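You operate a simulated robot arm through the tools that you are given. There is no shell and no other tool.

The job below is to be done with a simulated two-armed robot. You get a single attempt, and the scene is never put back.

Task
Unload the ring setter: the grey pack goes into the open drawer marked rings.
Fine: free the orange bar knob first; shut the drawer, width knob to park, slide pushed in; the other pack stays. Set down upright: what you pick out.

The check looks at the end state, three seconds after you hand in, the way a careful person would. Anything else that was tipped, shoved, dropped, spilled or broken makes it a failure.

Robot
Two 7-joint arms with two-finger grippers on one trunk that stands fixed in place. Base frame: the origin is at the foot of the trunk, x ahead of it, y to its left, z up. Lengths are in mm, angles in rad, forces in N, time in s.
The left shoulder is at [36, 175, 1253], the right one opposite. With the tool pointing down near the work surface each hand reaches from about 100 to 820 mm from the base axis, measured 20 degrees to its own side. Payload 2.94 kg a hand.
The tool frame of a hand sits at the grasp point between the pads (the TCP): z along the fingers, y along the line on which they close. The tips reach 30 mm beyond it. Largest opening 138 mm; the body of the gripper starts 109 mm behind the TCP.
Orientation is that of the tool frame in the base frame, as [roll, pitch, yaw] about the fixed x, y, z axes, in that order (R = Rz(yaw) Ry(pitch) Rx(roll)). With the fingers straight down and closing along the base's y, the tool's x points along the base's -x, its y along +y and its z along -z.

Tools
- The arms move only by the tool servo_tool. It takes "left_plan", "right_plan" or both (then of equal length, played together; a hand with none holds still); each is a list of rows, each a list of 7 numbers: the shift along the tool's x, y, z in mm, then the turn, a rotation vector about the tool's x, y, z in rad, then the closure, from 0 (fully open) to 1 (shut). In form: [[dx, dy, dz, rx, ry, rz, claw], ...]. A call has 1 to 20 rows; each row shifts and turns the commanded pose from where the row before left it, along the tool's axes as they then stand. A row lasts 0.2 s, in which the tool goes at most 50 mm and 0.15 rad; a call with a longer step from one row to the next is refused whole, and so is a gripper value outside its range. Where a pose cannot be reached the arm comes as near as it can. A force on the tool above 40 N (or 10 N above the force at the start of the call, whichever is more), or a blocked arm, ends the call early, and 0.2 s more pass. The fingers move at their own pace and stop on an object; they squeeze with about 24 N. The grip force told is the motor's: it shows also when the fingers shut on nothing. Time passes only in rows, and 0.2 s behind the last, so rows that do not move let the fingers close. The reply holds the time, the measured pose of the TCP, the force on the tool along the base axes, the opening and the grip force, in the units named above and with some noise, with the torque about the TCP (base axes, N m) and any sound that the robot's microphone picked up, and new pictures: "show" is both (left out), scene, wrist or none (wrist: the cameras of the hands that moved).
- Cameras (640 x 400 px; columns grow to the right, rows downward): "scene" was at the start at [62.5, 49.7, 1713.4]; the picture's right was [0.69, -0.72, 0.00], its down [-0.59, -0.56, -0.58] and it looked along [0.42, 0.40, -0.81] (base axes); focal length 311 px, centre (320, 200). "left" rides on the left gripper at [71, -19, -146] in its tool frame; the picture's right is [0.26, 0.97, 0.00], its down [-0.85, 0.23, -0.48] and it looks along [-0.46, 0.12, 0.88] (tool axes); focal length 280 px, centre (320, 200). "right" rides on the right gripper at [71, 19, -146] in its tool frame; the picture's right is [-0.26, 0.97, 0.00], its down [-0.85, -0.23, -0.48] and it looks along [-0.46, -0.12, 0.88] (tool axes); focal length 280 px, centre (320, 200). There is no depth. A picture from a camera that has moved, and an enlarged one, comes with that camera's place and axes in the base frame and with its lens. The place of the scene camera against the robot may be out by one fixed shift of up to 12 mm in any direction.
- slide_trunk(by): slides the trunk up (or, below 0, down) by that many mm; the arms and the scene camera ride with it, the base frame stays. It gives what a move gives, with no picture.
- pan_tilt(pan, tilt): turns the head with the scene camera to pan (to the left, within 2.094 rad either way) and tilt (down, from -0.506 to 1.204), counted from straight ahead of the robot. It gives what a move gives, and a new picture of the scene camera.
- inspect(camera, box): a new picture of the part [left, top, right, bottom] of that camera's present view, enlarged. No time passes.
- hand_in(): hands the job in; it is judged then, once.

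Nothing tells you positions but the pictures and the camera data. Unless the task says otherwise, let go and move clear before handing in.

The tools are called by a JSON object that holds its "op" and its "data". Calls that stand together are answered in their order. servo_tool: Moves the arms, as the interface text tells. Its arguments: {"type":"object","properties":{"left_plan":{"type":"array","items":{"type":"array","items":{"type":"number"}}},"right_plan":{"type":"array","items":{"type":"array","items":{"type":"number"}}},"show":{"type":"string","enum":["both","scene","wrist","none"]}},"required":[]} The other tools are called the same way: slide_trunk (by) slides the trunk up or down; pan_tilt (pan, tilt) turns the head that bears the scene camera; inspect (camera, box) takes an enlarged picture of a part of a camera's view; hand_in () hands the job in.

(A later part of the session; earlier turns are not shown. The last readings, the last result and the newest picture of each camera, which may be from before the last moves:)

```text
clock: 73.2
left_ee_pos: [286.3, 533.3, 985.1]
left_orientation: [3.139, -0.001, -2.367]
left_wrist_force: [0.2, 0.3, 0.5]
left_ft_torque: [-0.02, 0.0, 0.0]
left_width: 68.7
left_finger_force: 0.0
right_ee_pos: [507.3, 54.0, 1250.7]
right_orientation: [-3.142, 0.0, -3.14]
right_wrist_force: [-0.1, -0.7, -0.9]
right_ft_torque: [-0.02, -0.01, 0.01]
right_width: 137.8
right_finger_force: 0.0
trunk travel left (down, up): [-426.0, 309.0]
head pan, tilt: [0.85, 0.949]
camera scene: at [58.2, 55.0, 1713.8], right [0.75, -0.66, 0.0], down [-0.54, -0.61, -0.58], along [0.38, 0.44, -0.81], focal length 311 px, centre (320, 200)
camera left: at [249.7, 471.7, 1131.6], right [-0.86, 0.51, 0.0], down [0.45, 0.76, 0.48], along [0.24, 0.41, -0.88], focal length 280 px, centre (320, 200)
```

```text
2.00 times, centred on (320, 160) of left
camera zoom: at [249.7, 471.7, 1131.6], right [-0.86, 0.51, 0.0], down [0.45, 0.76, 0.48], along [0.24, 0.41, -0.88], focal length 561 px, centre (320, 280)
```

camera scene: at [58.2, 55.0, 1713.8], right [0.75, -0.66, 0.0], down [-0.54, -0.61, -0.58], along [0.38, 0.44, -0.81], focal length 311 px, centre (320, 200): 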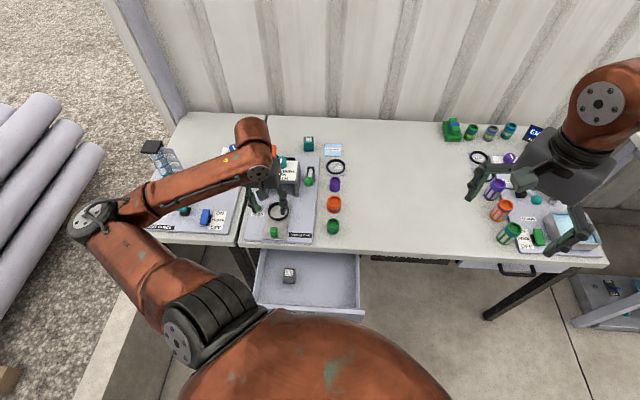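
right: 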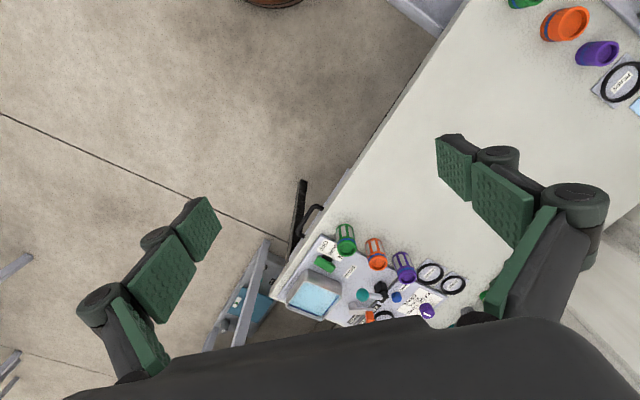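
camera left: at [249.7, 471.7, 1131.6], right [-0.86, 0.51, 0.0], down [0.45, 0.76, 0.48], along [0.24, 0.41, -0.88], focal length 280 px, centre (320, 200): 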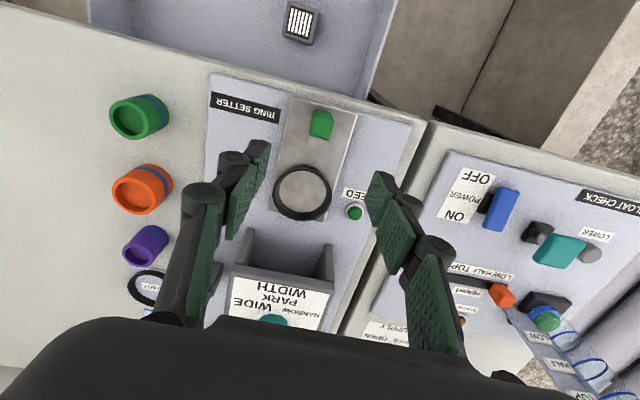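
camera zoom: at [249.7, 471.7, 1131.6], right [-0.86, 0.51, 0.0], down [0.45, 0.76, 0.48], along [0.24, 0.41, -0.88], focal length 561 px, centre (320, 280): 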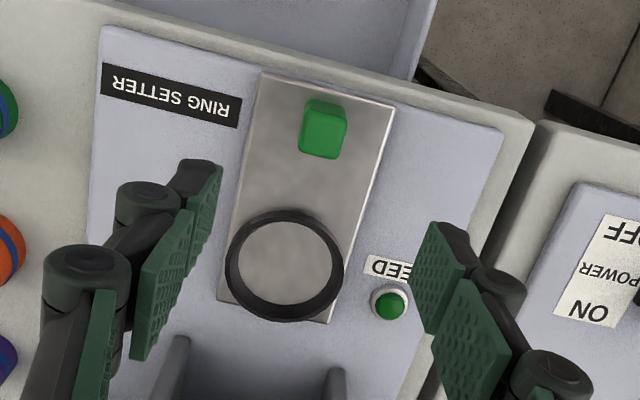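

{"op": "servo_tool", "data": {"left_plan": [[0, 0, 25, 0, 0, -0.006, 0.5], [0, 0, 25, 0, 0, 0, 0.55], [0, 0, 25, 0, 0, 0, 0.55], [0, 0, 10, 0, 0, 0, 0.55]], "show": "wrist"}}

{"op": "inspect", "data": {"camera": "left", "box": [220, 60, 420, 260]}}

```text
clock: 74.2
left_ee_pos: [286.9, 532.5, 904.0]
left_orientation: [3.141, -0.001, -2.363]
left_wrist_force: [-0.1, 0.7, 0.3]
left_ft_torque: [0.0, 0.0, 0.03]
left_width: 62.1
left_finger_force: 0.1
right_ee_pos: [506.8, 52.4, 1251.7]
right_orientation: [3.141, -0.004, 3.14]
right_wrist_force: [0.8, 0.0, 0.3]
right_ft_torque: [-0.03, 0.02, 0.03]
right_width: 138.0
right_finger_force: 0.0
trunk travel left (down, up): [-426.0, 309.0]
head pan, tilt: [0.85, 0.949]
camera left: at [250.9, 469.9, 1048.6], right [-0.86, 0.5, 0.0], down [0.44, 0.76, 0.48], along [0.24, 0.41, -0.88], focal length 280 px, centre (320, 200)
```

left: 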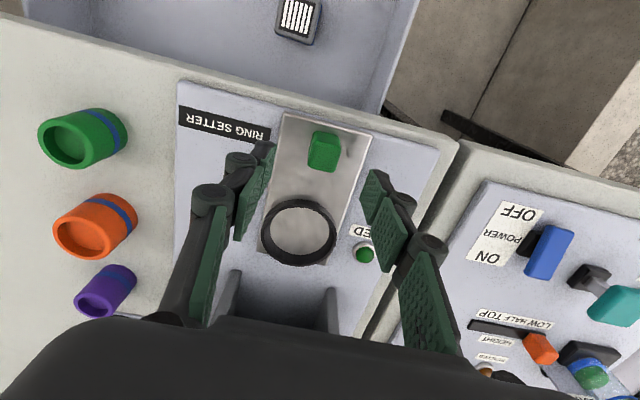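

```text
2.00 times, centred on (320, 160) of left
camera zoom: at [250.9, 469.9, 1048.6], right [-0.86, 0.5, 0.0], down [0.44, 0.76, 0.48], along [0.24, 0.41, -0.88], focal length 561 px, centre (320, 280)
```

zoom: 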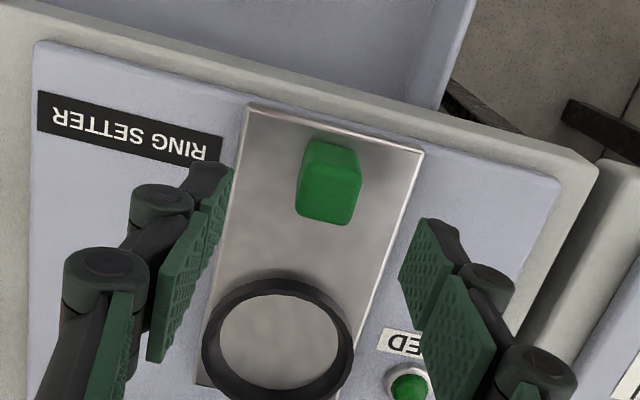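

{"op": "servo_tool", "data": {"left_plan": [[0, 1, 15, 0, 0, -0.005, 0.55], [0, 0, 15, 0, 0, 0, 0.55], [0, 0, 10, 0, 0, 0, 0.55], [0, 0, 7, 0, 0, 0, 0.55]], "show": "none"}}

{"op": "servo_tool", "data": {"left_plan": [[0, 0, 0, 0, 0, 0, 0.9], [0, 0, 0, 0, 0, 0, 1], [0, 0, 0, 0, 0, 0, 1], [0, 0, 0, 0, 0, 0, 1]], "show": "wrist"}}

{"op": "inspect", "data": {"camera": "left", "box": [220, 80, 420, 280]}}

```text
clock: 75.2
left_ee_pos: [284.3, 533.1, 857.2]
left_orientation: [3.141, 0.0, -2.358]
left_wrist_force: [0.1, 0.1, 0.0]
left_ft_torque: [-0.01, -0.01, -0.01]
left_width: 61.9
left_finger_force: 0.0
right_ee_pos: [506.0, 52.9, 1253.0]
right_orientation: [-3.141, -0.001, -3.14]
right_wrist_force: [0.6, 0.3, 0.3]
right_ft_torque: [0.03, -0.02, 0.02]
right_width: 137.7
right_finger_force: 0.0
trunk travel left (down, up): [-426.0, 309.0]
head pan, tilt: [0.85, 0.949]
```

```text
clock: 76.2
left_ee_pos: [284.6, 531.3, 857.5]
left_orientation: [3.141, -0.002, -2.358]
left_wrist_force: [4.2, -5.4, -4.0]
left_ft_torque: [-0.14, -0.27, 0.13]
left_width: 21.5
left_finger_force: 38.6
right_ee_pos: [508.9, 50.9, 1250.4]
right_orientation: [3.141, -0.001, -3.141]
right_wrist_force: [0.8, 0.1, 0.6]
right_ft_torque: [-0.03, 0.04, 0.0]
right_width: 138.1
right_finger_force: 0.0
trunk travel left (down, up): [-426.0, 309.0]
head pan, tilt: [0.85, 0.949]
camera left: at [248.4, 470.0, 1002.2], right [-0.87, 0.5, 0.0], down [0.44, 0.76, 0.47], along [0.24, 0.41, -0.88], focal length 280 px, centre (320, 200)
```

left: 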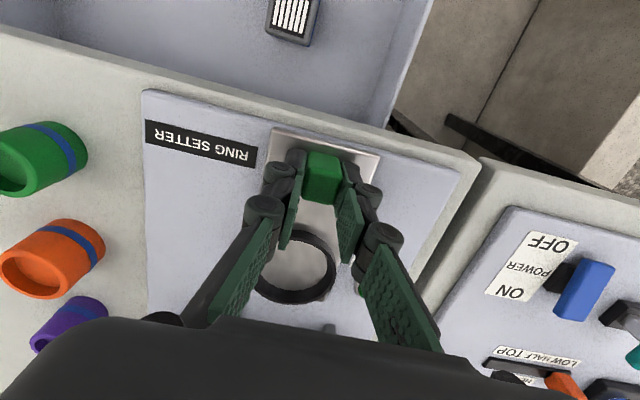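

```text
2.00 times, centred on (320, 180) of left
camera zoom: at [248.4, 470.0, 1002.2], right [-0.87, 0.5, 0.0], down [0.44, 0.76, 0.47], along [0.24, 0.41, -0.88], focal length 561 px, centre (320, 240)
```

zoom: 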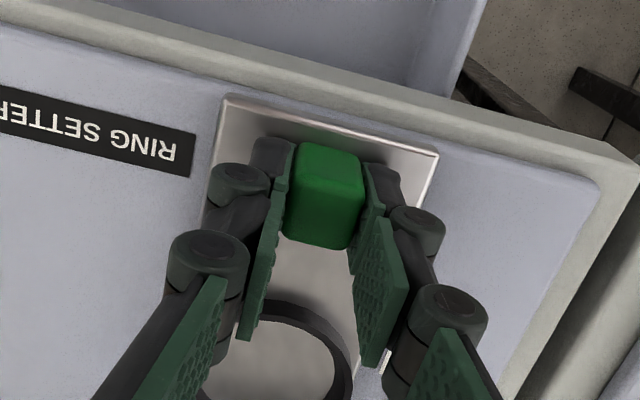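

The green knob is held. I'll push the slide inward gently, watching the force.

{"op": "servo_tool", "data": {"left_plan": [[-5, 0, 0, 0, 0, 0, 1], [-5, -0.1, 0, 0, 0, 0, 1], [-5, -0.1, 0, 0, 0, 0, 1], [-5, -0.1, 0, 0, 0, 0, 1], [-5, -0.1, 0, 0, 0, 0, 1], [-5, -0.1, 0, 0, 0, 0, 1]], "show": "wrist"}}

```text
clock: 77.7
left_ee_pos: [307.9, 554.3, 856.8]
left_orientation: [3.139, 0.003, -2.358]
left_wrist_force: [1.1, -0.5, 14.5]
left_ft_torque: [-0.01, 0.29, 0.06]
left_width: 21.4
left_finger_force: 45.2
right_ee_pos: [506.6, 52.2, 1250.9]
right_orientation: [3.141, -0.002, -3.141]
right_wrist_force: [0.2, -0.3, -0.9]
right_ft_torque: [0.02, 0.02, 0.02]
right_width: 137.8
right_finger_force: 0.0
trunk travel left (down, up): [-426.0, 309.0]
head pan, tilt: [0.85, 0.949]
camera left: at [270.2, 491.4, 1001.9], right [-0.87, 0.5, 0.0], down [0.44, 0.76, 0.48], along [0.24, 0.41, -0.88], focal length 280 px, centre (320, 200)
```

left: 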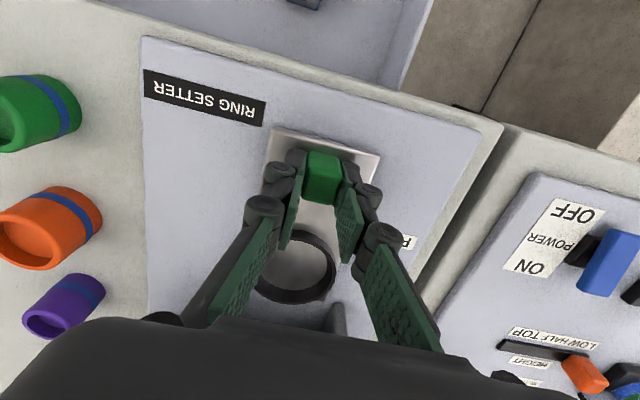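

{"op": "servo_tool", "data": {"left_plan": [[-6, -0.1, 0, 0, 0, 0, 1], [-6, -0.1, 0, 0, 0, 0, 1], [-6, -0.1, 0, 0, 0, 0, 1], [-6, -0.1, 0, 0, 0, 0, 1], [-6, -0.1, 0, 0, 0, 0, 1], [-6, -0.1, 0, 0, 0, 0, 1], [-6, -0.1, 0, 0, 0, 0, 1], [-6, -0.1, 0, 0, 0, 0, 1]], "show": "both"}}

{"op": "inspect", "data": {"camera": "scene", "box": [230, 130, 350, 250]}}

```text
clock: 79.5
left_ee_pos: [341.2, 589.2, 856.8]
left_orientation: [3.141, 0.002, -2.356]
left_wrist_force: [-9.6, 9.6, 22.3]
left_ft_torque: [-0.46, 0.94, -0.04]
left_width: 21.9
left_finger_force: 45.4
right_ee_pos: [505.3, 52.1, 1251.7]
right_orientation: [3.141, -0.002, -3.141]
right_wrist_force: [0.3, 0.5, -0.3]
right_ft_torque: [0.01, 0.0, -0.01]
right_width: 138.2
right_finger_force: 0.0
trunk travel left (down, up): [-426.0, 309.0]
head pan, tilt: [0.85, 0.949]
camera scene: at [55.3, 53.2, 1714.1], right [0.75, -0.66, 0.0], down [-0.54, -0.61, -0.58], along [0.38, 0.44, -0.81], focal length 311 px, centre (320, 200)
camera left: at [305.2, 526.0, 1001.9], right [-0.87, 0.5, 0.0], down [0.44, 0.76, 0.48], along [0.24, 0.41, -0.88], focal length 280 px, centre (320, 200)
```

scene: 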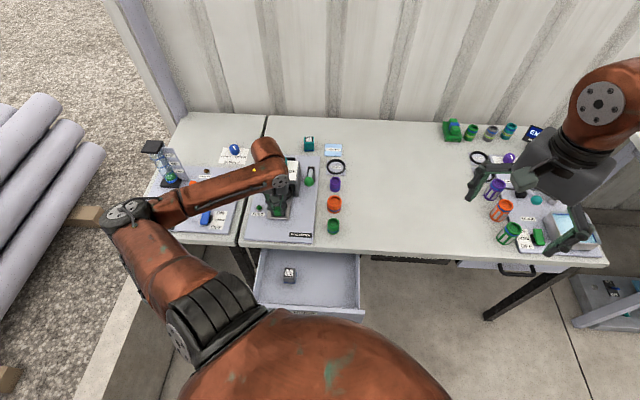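
left: 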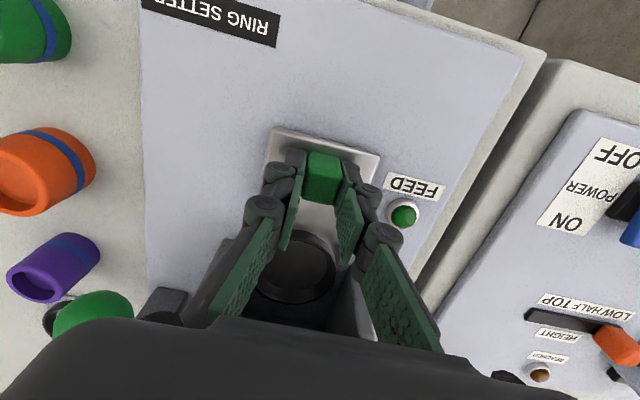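

```text
3.33 times, centred on (290, 190) of scene
camera zoom: at [55.3, 53.2, 1714.1], right [0.75, -0.66, 0.0], down [-0.54, -0.61, -0.58], along [0.38, 0.44, -0.81], focal length 1037 px, centre (420, 233)
```

zoom: 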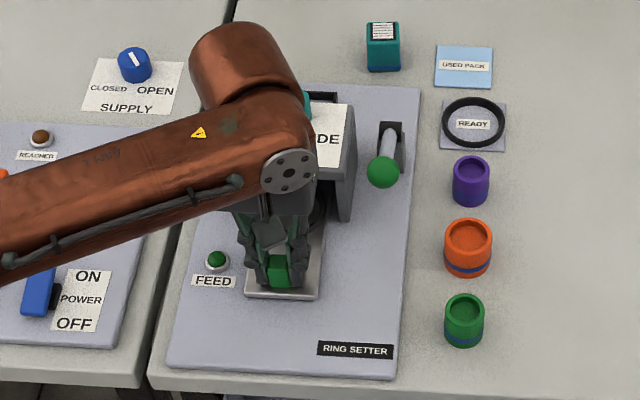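

{"op": "servo_tool", "data": {"left_plan": [[-3, 1, 0, 0, 0, 0, 1], [-5, 0.5, 0, 0, 0, 0, 1], [-5, 0.3, 0, 0, 0, 0, 1], [-5, 0.3, 0, 0, 0, 0, 1]], "show": "wrist"}}

```text
clock: 80.5
left_ee_pos: [355.2, 601.5, 855.8]
left_orientation: [3.141, -0.002, -2.361]
left_wrist_force: [-0.2, 2.1, 10.7]
left_ft_torque: [0.18, -0.15, 0.19]
left_width: 21.5
left_finger_force: 44.9
right_ee_pos: [507.2, 52.6, 1252.1]
right_orientation: [-3.141, 0.001, 3.139]
right_wrist_force: [0.1, 0.1, -0.5]
right_ft_torque: [0.01, -0.02, 0.01]
right_width: 138.1
right_finger_force: 0.1
trunk travel left (down, up): [-426.0, 309.0]
head pan, tilt: [0.85, 0.949]
camera left: at [318.5, 540.3, 1001.9], right [-0.87, 0.5, 0.0], down [0.44, 0.76, 0.48], along [0.24, 0.41, -0.88], focal length 280 px, centre (320, 200)
```

left: 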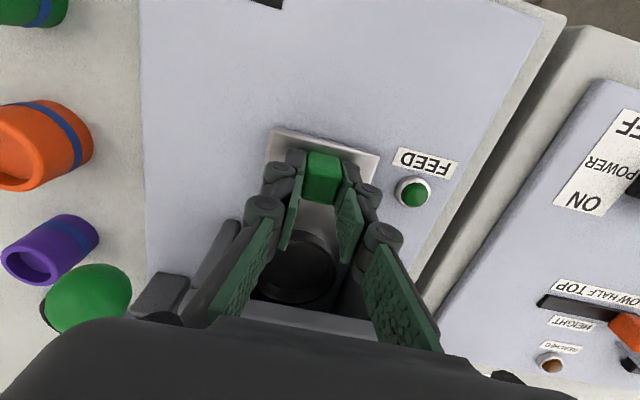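

{"op": "servo_tool", "data": {"left_plan": [[-5, 0.2, 0, 0, 0, 0, 1], [-5, 0.2, 0, 0, 0, 0, 1], [-4, 0.2, 0, 0, 0, 0, 1], [0, 0, 0, 0, 0, 0, 1]], "show": "wrist"}}

{"op": "inspect", "data": {"camera": "scene", "box": [230, 130, 350, 250]}}

```text
clock: 81.5
left_ee_pos: [363.7, 609.8, 857.2]
left_orientation: [3.14, 0.0, -2.358]
left_wrist_force: [-9.2, -7.0, 21.8]
left_ft_torque: [0.14, -0.05, 0.08]
left_width: 21.5
left_finger_force: 45.6
right_ee_pos: [505.3, 50.0, 1254.0]
right_orientation: [3.141, 0.001, 3.142]
right_wrist_force: [0.2, 0.4, 0.6]
right_ft_torque: [0.03, 0.04, 0.01]
right_width: 138.1
right_finger_force: 0.1
trunk travel left (down, up): [-426.0, 309.0]
head pan, tilt: [0.85, 0.949]
camera left: at [326.1, 547.4, 1001.8], right [-0.87, 0.5, 0.0], down [0.44, 0.76, 0.48], along [0.24, 0.41, -0.88], focal length 280 px, centre (320, 200)
```

left: 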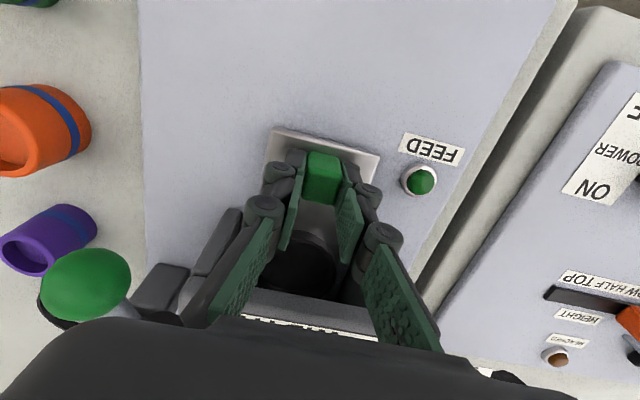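

```text
3.33 times, centred on (290, 190) of scene
camera zoom: at [54.9, 50.7, 1714.2], right [0.75, -0.66, 0.0], down [-0.54, -0.61, -0.58], along [0.39, 0.44, -0.81], focal length 1037 px, centre (420, 233)
```

zoom: 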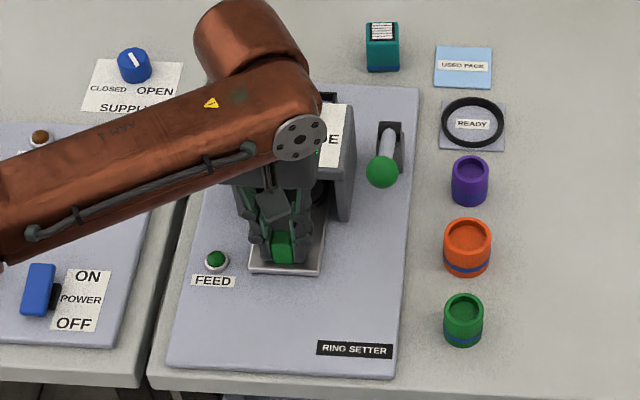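

{"op": "servo_tool", "data": {"left_plan": [[-3, 0.1, 0, 0, 0, 0, 1], [-2, 0.1, 0, 0, 0, 0, 1], [0, 0, 0, 0, 0, 0, 1]], "show": "wrist"}}

{"op": "inspect", "data": {"camera": "left", "box": [220, 100, 420, 340]}}

```text
clock: 82.1
left_ee_pos: [362.9, 611.0, 855.2]
left_orientation: [3.14, -0.01, -2.363]
left_wrist_force: [-15.1, -10.5, 24.9]
left_ft_torque: [-0.94, 1.07, 0.24]
left_width: 21.7
left_finger_force: 45.1
right_ee_pos: [506.1, 49.4, 1252.7]
right_orientation: [3.141, 0.0, -3.14]
right_wrist_force: [1.0, 0.3, 0.2]
right_ft_torque: [-0.03, 0.06, -0.03]
right_width: 138.0
right_finger_force: 0.0
trunk travel left (down, up): [-426.0, 309.0]
head pan, tilt: [0.85, 0.949]
stopped in row 3 (left hand): the force on the tool passed its limit at 41 N (the readings are from after the stop); the commanded pose is now the measured one
camera left: at [327.8, 549.1, 1002.1], right [-0.87, 0.5, 0.0], down [0.44, 0.76, 0.47], along [0.23, 0.41, -0.88], focal length 280 px, centre (320, 200)
```

left: 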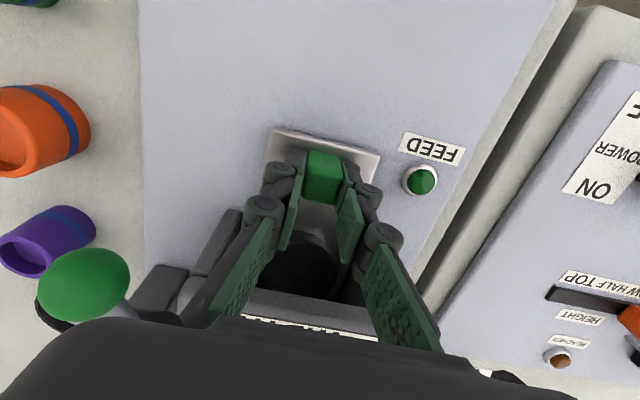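

```text
1.67 times, centred on (320, 220) of left
camera zoom: at [327.8, 549.1, 1002.1], right [-0.87, 0.5, 0.0], down [0.44, 0.76, 0.47], along [0.23, 0.41, -0.88], focal length 467 px, centre (320, 167)
```

zoom: 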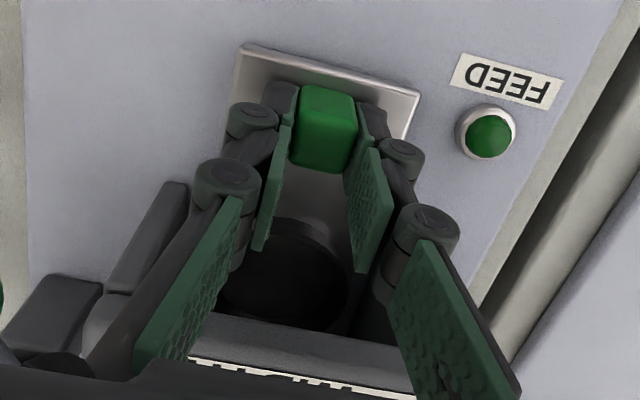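

The slide reached its end stop, with the resistance coming from below the TCP, at the knob. I'll let go and rise clear, then check the scene.

{"op": "servo_tool", "data": {"left_plan": [[2, 0, 0, 0, 0, 0, 0.7], [0, 0, 0, 0, 0, 0, 0.65], [0, 0, 0, 0, 0, 0, 0.65], [0, 0, -20, 0, 0, 0, 0.65], [0, 0, -30, 0, 0, 0, 0.65], [5, 0, -40, 0, 0, 0, 0.65], [10, 0, -40, 0, 0, 0, 0.5]], "show": "both"}}

{"op": "inspect", "data": {"camera": "left", "box": [200, 60, 440, 300]}}

{"op": "inspect", "data": {"camera": "scene", "box": [230, 130, 350, 250]}}

```text
clock: 83.7
left_ee_pos: [352.5, 599.7, 981.3]
left_orientation: [3.14, -0.011, -2.359]
left_wrist_force: [-0.2, -0.3, -0.3]
left_ft_torque: [-0.01, 0.0, 0.0]
left_width: 68.9
left_finger_force: 0.1
right_ee_pos: [508.4, 51.4, 1250.3]
right_orientation: [3.141, -0.001, -3.142]
right_wrist_force: [0.6, -0.9, -0.3]
right_ft_torque: [0.02, 0.04, 0.0]
right_width: 137.7
right_finger_force: 0.1
trunk travel left (down, up): [-426.0, 309.0]
head pan, tilt: [0.85, 0.949]
camera scene: at [57.2, 53.0, 1713.9], right [0.75, -0.66, 0.0], down [-0.54, -0.61, -0.58], along [0.38, 0.44, -0.81], focal length 311 px, centre (320, 200)
camera left: at [316.8, 539.7, 1127.6], right [-0.87, 0.5, 0.0], down [0.44, 0.76, 0.47], along [0.23, 0.41, -0.88], focal length 280 px, centre (320, 200)
```

scene: 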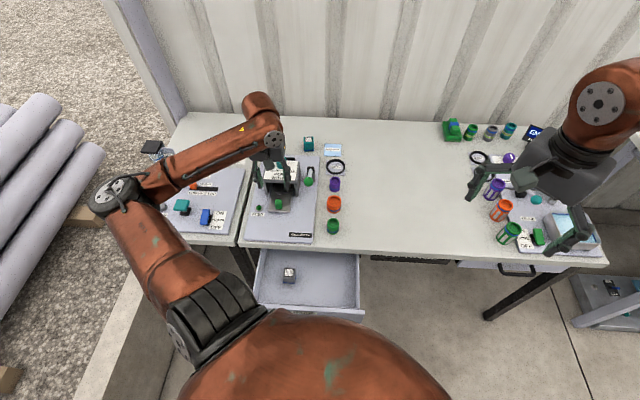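
left: 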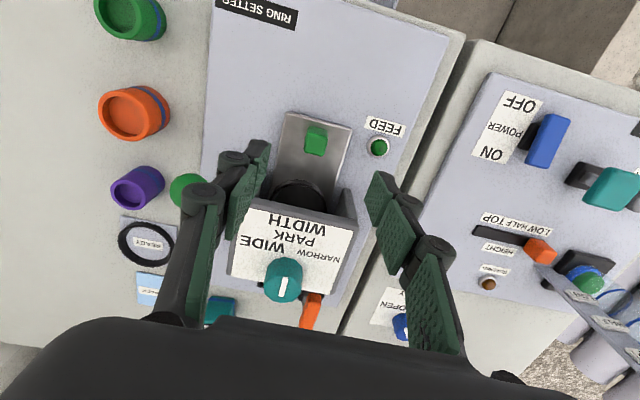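

```text
1.67 times, centred on (320, 180) of left
camera zoom: at [316.8, 539.7, 1127.6], right [-0.87, 0.5, 0.0], down [0.44, 0.76, 0.47], along [0.23, 0.41, -0.88], focal length 467 px, centre (320, 233)
```

zoom: 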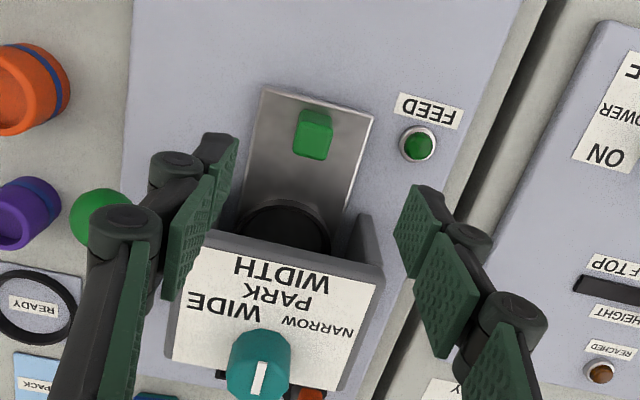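

```text
3.33 times, centred on (290, 190) of scene
camera zoom: at [57.2, 53.0, 1713.9], right [0.75, -0.66, 0.0], down [-0.54, -0.61, -0.58], along [0.38, 0.44, -0.81], focal length 1037 px, centre (420, 233)
```

zoom: 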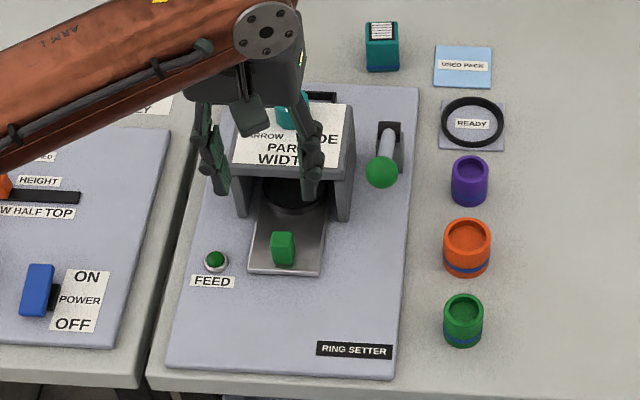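

The slide is in, the width is at PARK and the bar is free. What's left is shutting the drawer. I'll bring the right hand, fingers shut, in front of the drawer face to the right of its handle.

{"op": "servo_tool", "data": {"right_plan": [[33.6, 20.1, 0, 0, 0, 0, 0.5], [33.6, 20.1, 0, 0, 0, 0, 1], [33.6, 20.1, 0, 0, 0, 0, 1], [33.6, 20.1, 0, 0, 0, 0, 1], [33.6, 20.1, 0, 0, 0, 0, 1], [33.6, 20.1, 0, 0, 0, 0, 1], [33.6, 20.1, 0, 0, 0, 0, 1], [0, 0, 0, 0, 0, -0.14, 1], [0, 0, 0, 0, 0, -0.14, 1], [0, 0, 0, 0, 0, -0.14, 1], [0, 0, 0, 0, 0, -0.14, 1], [0, 0, 0, 0, 0, -0.14, 1], [0, 0, 0, 0, 0, -0.07, 1]], "show": "both"}}

```text
clock: 86.5
left_ee_pos: [352.3, 602.0, 980.0]
left_orientation: [3.141, -0.01, -2.361]
left_wrist_force: [0.2, -0.2, 0.1]
left_ft_torque: [-0.04, 0.0, 0.0]
left_width: 68.9
left_finger_force: 0.2
right_ee_pos: [273.9, 192.6, 1252.1]
right_orientation: [3.141, 0.0, -2.369]
right_wrist_force: [-0.6, 0.1, 0.1]
right_ft_torque: [-0.03, 0.02, 0.01]
right_width: 0.1
right_finger_force: 23.5
trunk travel left (down, up): [-426.0, 309.0]
head pan, tilt: [0.85, 0.949]
camera scene: at [57.7, 54.4, 1713.9], right [0.75, -0.66, 0.0], down [-0.54, -0.61, -0.58], along [0.38, 0.44, -0.81], focal length 311 px, centre (320, 200)
camera right: at [209.8, 157.7, 1397.8], right [-0.49, 0.87, 0.0], down [0.77, 0.43, 0.48], along [0.42, 0.23, -0.88], focal length 280 px, centre (320, 200)
```

scene: 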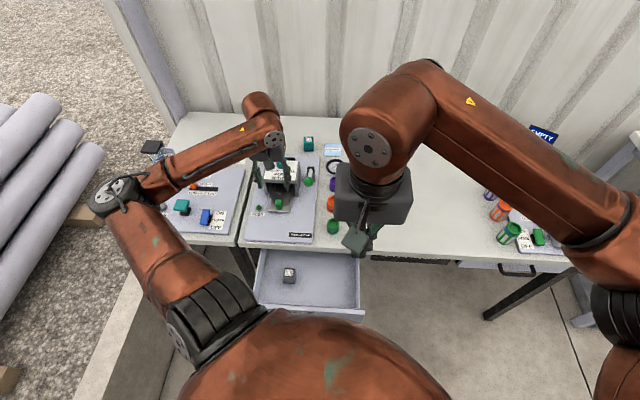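
right: 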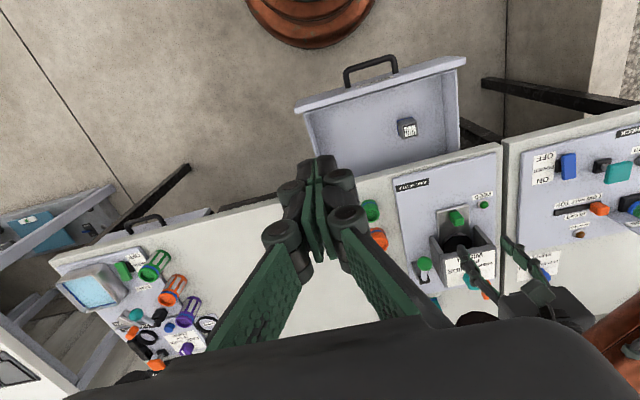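

{"op": "servo_tool", "data": {"right_plan": [[10, 0, 20, 0, 0, 0, 1], [0, 0, 40, 0, 0, 0, 1], [0, 0, 40, 0, 0, 0, 1], [0, 0, 40, 0, 0, 0, 1], [0, 0, 40, 0, 0, 0, 1], [0, 0, 40, 0, 0, 0, 1], [0, 0, 40, 0, 0, 0, 1], [0, 0, 40, 0, 0, 0, 1], [0, 0, 40, 0, 0, 0, 1]], "show": "both"}}

```text
clock: 88.5
left_ee_pos: [352.2, 602.4, 979.9]
left_orientation: [-3.14, -0.011, -2.361]
left_wrist_force: [1.3, 0.8, -0.1]
left_ft_torque: [-0.02, 0.02, 0.0]
left_width: 69.3
left_finger_force: 0.0
right_ee_pos: [262.1, 184.4, 911.1]
right_orientation: [-3.141, -0.002, -2.372]
right_wrist_force: [0.7, 0.6, 0.6]
right_ft_torque: [0.03, 0.02, -0.02]
right_width: 0.1
right_finger_force: 24.3
trunk travel left (down, up): [-426.0, 309.0]
head pan, tilt: [0.85, 0.949]
camera scene: at [58.1, 55.0, 1713.8], right [0.75, -0.66, 0.0], down [-0.54, -0.61, -0.58], along [0.38, 0.44, -0.81], focal length 311 px, centre (320, 200)
camera right: at [198.6, 147.9, 1056.9], right [-0.48, 0.88, 0.0], down [0.77, 0.43, 0.47], along [0.42, 0.23, -0.88], focal length 280 px, centre (320, 200)
```

scene: 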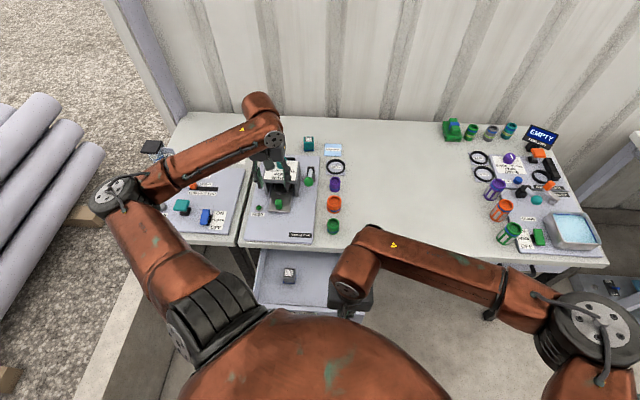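
right: 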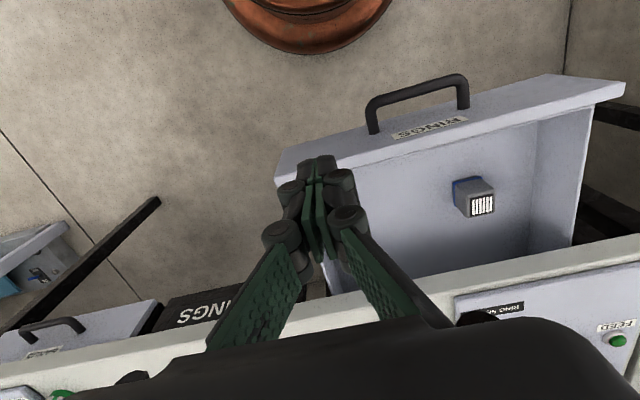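

{"op": "servo_tool", "data": {"right_plan": [[0, 0, 40, 0, 0, 0, 1], [0, 0, 40, 0, 0, 0, 1], [0, 0, 40, 0, 0, 0, 1], [0, 0, 34, 0, 0, 0, 1], [-8, 0, 0, 0, 0, 0, 1], [-8, 0, 0, 0, 0, 0, 1]], "show": "both"}}

```text
clock: 89.9
left_ee_pos: [352.8, 602.1, 982.0]
left_orientation: [3.141, -0.009, -2.359]
left_wrist_force: [-0.6, 0.4, 0.4]
left_ft_torque: [0.02, -0.02, 0.0]
left_width: 68.9
left_finger_force: 0.1
right_ee_pos: [275.2, 198.0, 756.2]
right_orientation: [-3.142, -0.001, -2.371]
right_wrist_force: [-0.6, 0.6, -0.1]
right_ft_torque: [0.02, -0.01, 0.04]
right_width: 0.0
right_finger_force: 23.7
trunk travel left (down, up): [-426.0, 309.0]
head pan, tilt: [0.85, 0.949]
camera scene: at [57.8, 54.9, 1713.9], right [0.75, -0.66, 0.0], down [-0.54, -0.61, -0.58], along [0.38, 0.44, -0.81], focal length 311 px, centre (320, 200)
camera right: at [212.5, 162.4, 903.3], right [-0.48, 0.88, 0.0], down [0.77, 0.43, 0.47], along [0.42, 0.23, -0.88], focal length 280 px, centre (320, 200)
```

scene: 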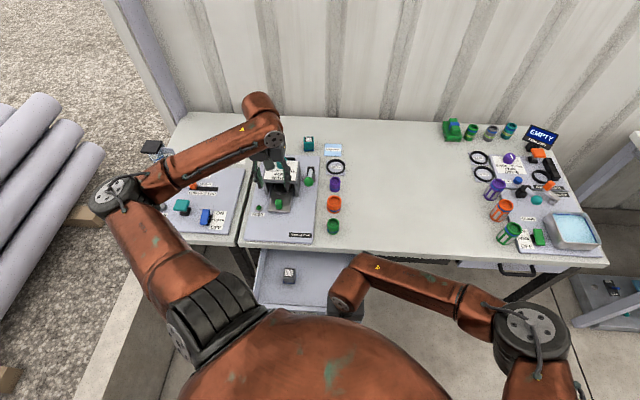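
right: 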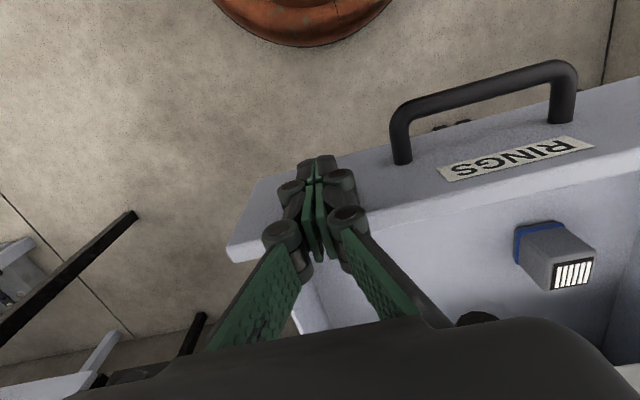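

The right fingers are in front of the drawer face, clear of the handle. I'll push it in slowly and evenly so the pack stays standing.

{"op": "servo_tool", "data": {"right_plan": [[-4, 0, 0, 0, 0, 0, 1], [-4, 0, 0, 0, 0, 0, 1], [-4, 0, 0, 0, 0, 0, 1], [-5, 0, 0, 0, 0, 0, 1], [-5, 0, 0, 0, 0, 0, 1], [-6, 0, 0, 0, 0, 0, 1], [-6, 0, 0, 0, 0, 0, 1], [-6, 0, 0, 0, 0, 0, 1], [-6, 0, 0, 0, 0, 0, 1], [-4, 0, 0, 0, 0, 0, 1]], "show": "both"}}

```text
clock: 92.1
left_ee_pos: [352.5, 602.0, 980.7]
left_orientation: [-3.14, -0.01, -2.36]
left_wrist_force: [0.2, 0.8, 0.2]
left_ft_torque: [-0.01, 0.01, 0.01]
left_width: 68.9
left_finger_force: 0.1
right_ee_pos: [312.0, 231.9, 758.8]
right_orientation: [3.14, -0.001, -2.371]
right_wrist_force: [-0.6, -1.1, -1.1]
right_ft_torque: [-0.03, 0.01, 0.0]
right_width: 0.0
right_finger_force: 23.8
trunk travel left (down, up): [-426.0, 309.0]
head pan, tilt: [0.85, 0.949]
camera scene: at [57.7, 54.7, 1713.9], right [0.75, -0.66, 0.0], down [-0.54, -0.61, -0.58], along [0.38, 0.44, -0.81], focal length 311 px, centre (320, 200)
camera right: at [248.9, 196.6, 904.3], right [-0.48, 0.88, 0.0], down [0.77, 0.43, 0.47], along [0.42, 0.23, -0.88], focal length 280 px, centre (320, 200)
```

scene: 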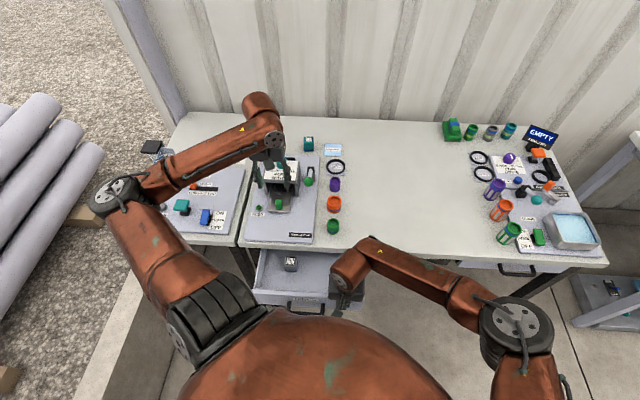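
right: 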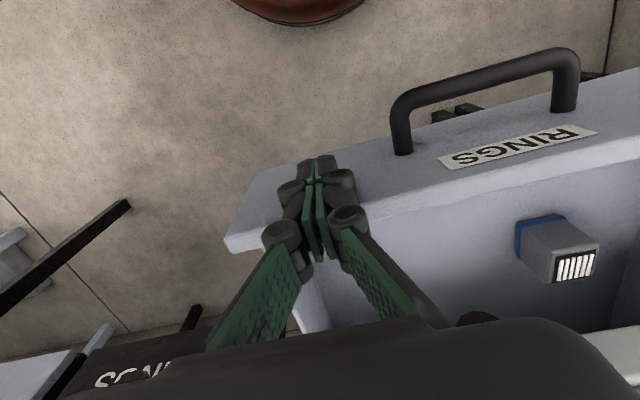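

{"op": "servo_tool", "data": {"right_plan": [[-4, 0, 0, 0, 0, 0, 1], [-5, 0, 0, 0, 0, 0, 1], [-6, 0, 0, 0, 0, 0, 1], [-6, 0, 0, 0, 0, 0, 1], [-6, 0, 0, 0, 0, 0, 1], [-6, 0, 0, 0, 0, 0, 1], [-6, 0, 0, 0, 0, 0, 1], [-6, 0, 0, 0, 0, 0, 1], [-6, 0, 0, 0, 0, 0, 1], [-6, 0, 0, 0, 0, 0, 1], [-6, 0, 0, 0, 0, 0, 1], [-6, 0, 0, 0, 0, 0, 1], [-6, 0, 0, 0, 0, 0, 1], [-6, 0, 0, 0, 0, 0, 1], [-5, 0, 0, 0, 0, 0, 1], [-4, 0, 0, 0, 0, 0, 1]], "show": "both"}}

```text
clock: 95.5
left_ee_pos: [353.6, 603.1, 981.1]
left_orientation: [-3.14, -0.01, -2.36]
left_wrist_force: [0.3, 0.2, 0.1]
left_ft_torque: [0.0, 0.0, 0.02]
left_width: 68.9
left_finger_force: 0.2
right_ee_pos: [377.3, 295.9, 756.5]
right_orientation: [-3.141, -0.002, -2.372]
right_wrist_force: [-0.1, -1.5, -0.9]
right_ft_torque: [-0.02, 0.0, -0.02]
right_width: 0.1
right_finger_force: 23.9
trunk travel left (down, up): [-426.0, 309.0]
head pan, tilt: [0.85, 0.949]
camera scene: at [57.8, 54.9, 1713.9], right [0.75, -0.66, 0.0], down [-0.54, -0.61, -0.58], along [0.38, 0.44, -0.81], focal length 311 px, centre (320, 200)
camera right: at [313.5, 260.0, 903.5], right [-0.48, 0.88, 0.0], down [0.77, 0.43, 0.47], along [0.42, 0.23, -0.88], focal length 280 px, centre (320, 200)
```

scene: 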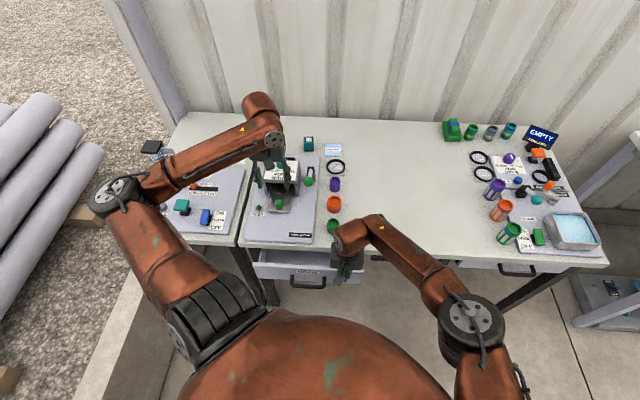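
right: 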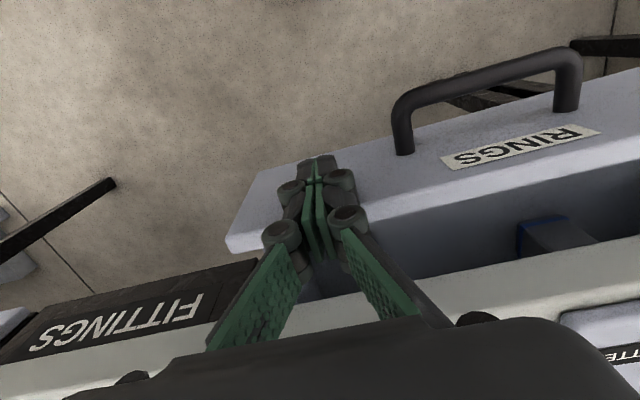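

{"op": "servo_tool", "data": {"right_plan": [[-4, 0, 0, 0, 0, 0, 1], [-5, 0, 0, 0, 0, 0, 1], [-5, 0, 0, 0, 0, 0, 1], [-5, 0, 0, 0, 0, 0, 1], [-5, 0, 0, 0, 0, 0, 1], [-4, 0, 0, 0, 0, 0, 1]], "show": "both"}}

{"op": "inspect", "data": {"camera": "scene", "box": [230, 200, 390, 320]}}

```text
clock: 96.9
left_ee_pos: [353.1, 602.8, 980.6]
left_orientation: [-3.141, -0.01, -2.358]
left_wrist_force: [-0.1, -0.5, -0.2]
left_ft_torque: [-0.02, -0.01, 0.03]
left_width: 69.0
left_finger_force: 0.1
right_ee_pos: [397.6, 312.9, 756.7]
right_orientation: [3.142, 0.0, -2.372]
right_wrist_force: [-1.4, -0.5, -0.7]
right_ft_torque: [0.04, 0.0, -0.03]
right_width: 0.0
right_finger_force: 23.7
trunk travel left (down, up): [-426.0, 309.0]
head pan, tilt: [0.85, 0.949]
camera scene: at [57.7, 54.8, 1713.9], right [0.75, -0.66, 0.0], down [-0.54, -0.61, -0.58], along [0.38, 0.44, -0.81], focal length 311 px, centre (320, 200)
camera right: at [333.3, 278.2, 903.9], right [-0.48, 0.88, 0.0], down [0.77, 0.43, 0.48], along [0.42, 0.23, -0.88], focal length 280 px, centre (320, 200)
```

scene: 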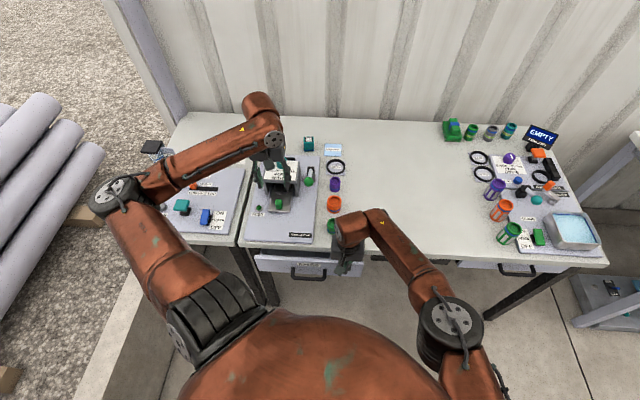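
right: 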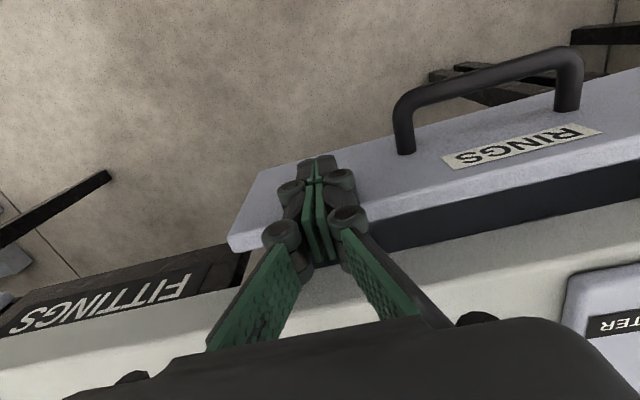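

```text
3.33 times, centred on (310, 260) of scene
camera zoom: at [57.7, 54.8, 1713.9], right [0.75, -0.66, 0.0], down [-0.54, -0.61, -0.58], along [0.38, 0.44, -0.81], focal length 1037 px, centre (353, 0)
```

zoom: 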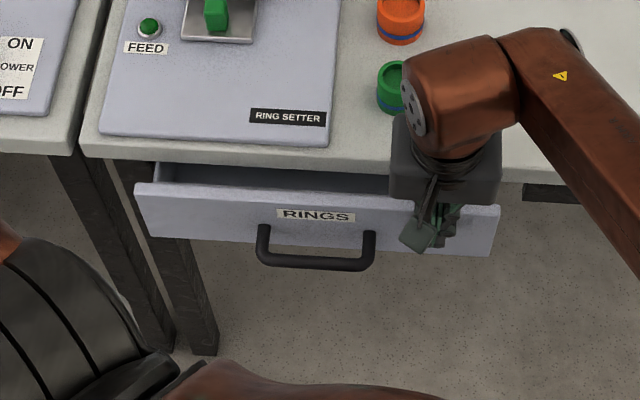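

{"op": "servo_tool", "data": {"right_plan": [[-4, 0, 0, 0, 0, 0, 1], [-4, 0, 0, 0, 0, 0, 1], [-4, 0, 0, 0, 0, 0, 1], [-3, 0, 0, 0, 0, 0, 1], [-3, 0, 0, 0, 0, 0, 1]], "show": "both"}}

{"op": "inspect", "data": {"camera": "scene", "box": [230, 200, 390, 320]}}

```text
clock: 98.1
left_ee_pos: [352.8, 602.0, 980.4]
left_orientation: [-3.141, -0.011, -2.359]
left_wrist_force: [0.4, -0.4, -0.3]
left_ft_torque: [0.0, 0.02, 0.0]
left_width: 69.2
left_finger_force: 0.0
right_ee_pos: [402.1, 313.5, 761.2]
right_orientation: [3.139, 0.001, -2.371]
right_wrist_force: [-1.5, -0.9, -0.1]
right_ft_torque: [-0.02, 0.02, 0.0]
right_width: 0.0
right_finger_force: 24.2
right hand out of reach, approached as far as the arm can: row 1, 2, 4
trunk travel left (down, up): [-426.0, 309.0]
head pan, tilt: [0.85, 0.949]
camera scene: at [57.7, 54.8, 1713.9], right [0.75, -0.66, 0.0], down [-0.54, -0.61, -0.58], along [0.38, 0.44, -0.81], focal length 311 px, centre (320, 200)
camera right: at [337.6, 278.5, 905.8], right [-0.48, 0.88, 0.0], down [0.77, 0.42, 0.48], along [0.42, 0.23, -0.88], focal length 280 px, centre (320, 200)
```

scene: 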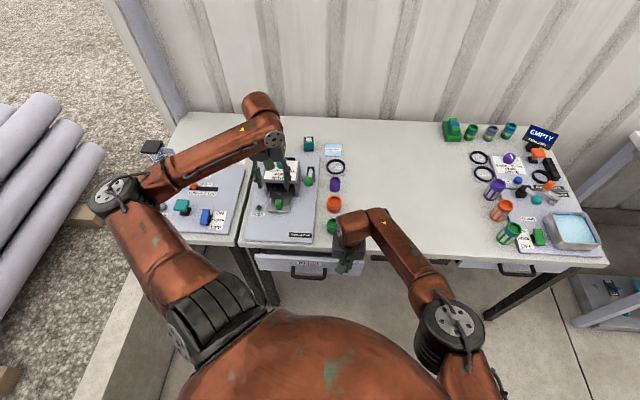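
right: 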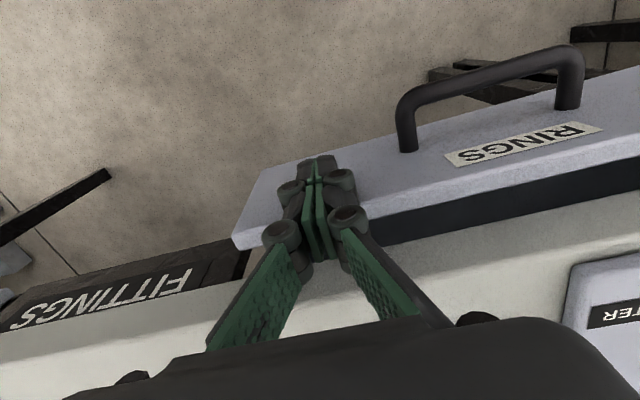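

```text
3.33 times, centred on (310, 260) of scene
camera zoom: at [57.7, 54.8, 1713.9], right [0.75, -0.66, 0.0], down [-0.54, -0.61, -0.58], along [0.38, 0.44, -0.81], focal length 1037 px, centre (353, 0)
```

zoom: 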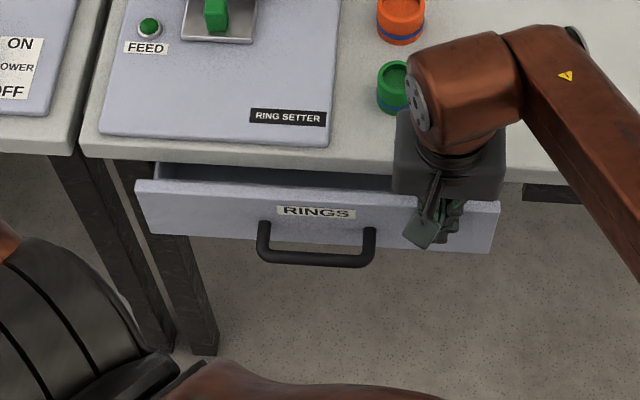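

The right arm reaches its limit about 25 mm short of shut. I'll tilt the hand so its fingers point toward the drawer, which brings the wrist back within reach, then push on.

{"op": "servo_tool", "data": {"right_plan": [[6, 0, 0, 0, 0, 0, 1], [2, 0, 0, 0, -0.1, 0, 1], [2, 0, 0, 0, -0.1, 0, 1], [2, 0, 0, 0, -0.1, 0, 1], [2, 0, 0, 0, -0.1, 0, 1], [2, 0, 0, 0, -0.1, 0, 1], [2, 0, 0, 0, -0.1, 0, 1]], "show": "both"}}

```text
clock: 99.7
left_ee_pos: [352.2, 600.6, 981.2]
left_orientation: [-3.141, -0.011, -2.359]
left_wrist_force: [-1.0, 0.8, 0.0]
left_ft_torque: [-0.04, -0.02, -0.03]
left_width: 68.9
left_finger_force: 0.1
right_ee_pos: [388.2, 303.9, 756.5]
right_orientation: [3.139, 0.599, -2.372]
right_wrist_force: [-0.5, -0.8, -0.1]
right_ft_torque: [0.03, 0.05, -0.02]
right_width: 0.0
right_finger_force: 24.0
trunk travel left (down, up): [-426.0, 309.0]
head pan, tilt: [0.85, 0.949]
camera scene: at [57.3, 54.4, 1713.9], right [0.75, -0.66, 0.0], down [-0.54, -0.61, -0.58], along [0.38, 0.44, -0.81], focal length 311 px, centre (320, 200)
camera right: at [274.7, 219.9, 837.0], right [-0.52, 0.84, 0.15], down [0.47, 0.13, 0.87], along [0.71, 0.52, -0.47], focal length 280 px, centre (320, 200)
```

scene: 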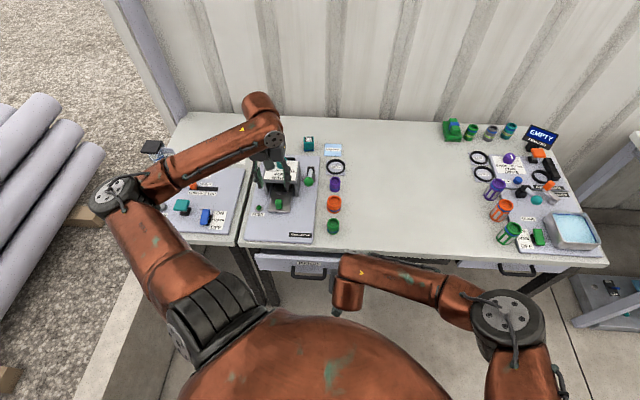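
right: 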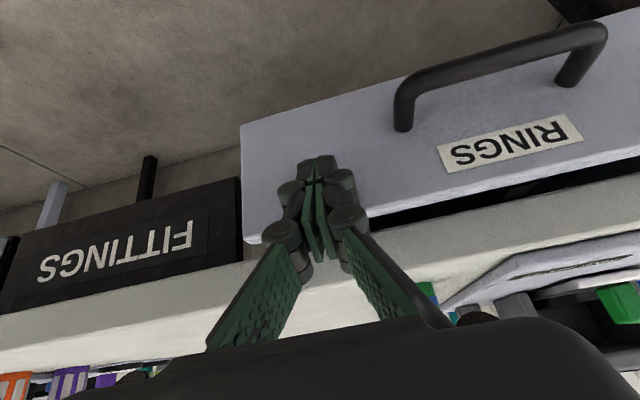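

{"op": "servo_tool", "data": {"right_plan": [[-3.3, 0, 2.26, 0, 0, 0, 1], [-3.3, 0, 2.26, 0, 0, 0, 1], [-3.3, 0, 2.26, 0, 0, 0, 1], [-3.3, 0, 2.26, 0, 0, 0, 1], [-3.3, 0, 2.26, 0, 0, 0, 1]], "show": "both"}}

{"op": "inspect", "data": {"camera": "scene", "box": [230, 200, 390, 320]}}

```text
clock: 100.9
left_ee_pos: [353.3, 603.0, 980.5]
left_orientation: [3.141, -0.008, -2.359]
left_wrist_force: [-0.6, -0.2, -0.9]
left_ft_torque: [0.01, 0.0, -0.01]
left_width: 69.0
left_finger_force: 0.1
right_ee_pos: [402.9, 317.2, 757.0]
right_orientation: [3.141, 0.598, -2.372]
right_wrist_force: [-0.1, -0.7, -0.1]
right_ft_torque: [-0.01, 0.01, 0.0]
right_width: 0.0
right_finger_force: 24.3
trunk travel left (down, up): [-426.0, 309.0]
head pan, tilt: [0.85, 0.949]
camera scene: at [57.7, 54.8, 1713.9], right [0.75, -0.66, 0.0], down [-0.54, -0.61, -0.58], along [0.38, 0.44, -0.81], focal length 311 px, centre (320, 200)
camera right: at [289.3, 233.4, 837.7], right [-0.52, 0.84, 0.15], down [0.47, 0.14, 0.87], along [0.71, 0.52, -0.47], focal length 280 px, centre (320, 200)
```

scene: 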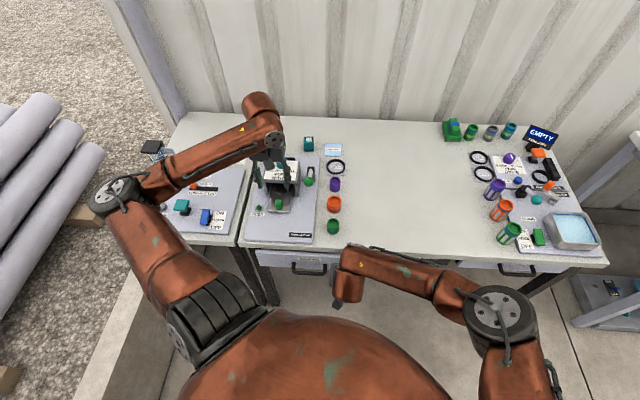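
right: 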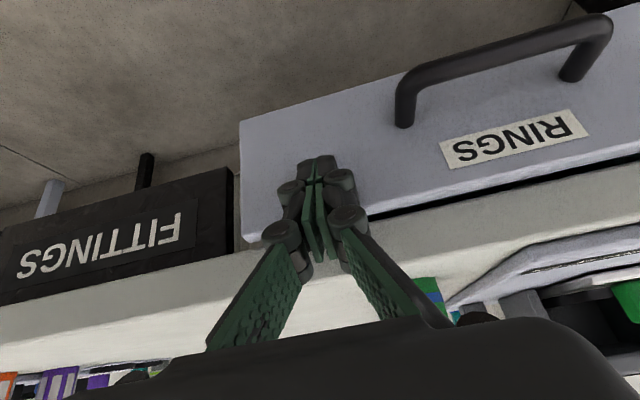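

```text
3.33 times, centred on (310, 260) of scene
camera zoom: at [57.7, 54.8, 1713.9], right [0.75, -0.66, 0.0], down [-0.54, -0.61, -0.58], along [0.38, 0.44, -0.81], focal length 1037 px, centre (353, 0)
```

zoom: 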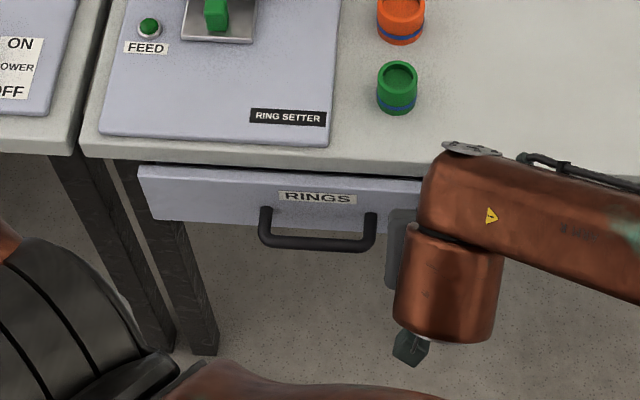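

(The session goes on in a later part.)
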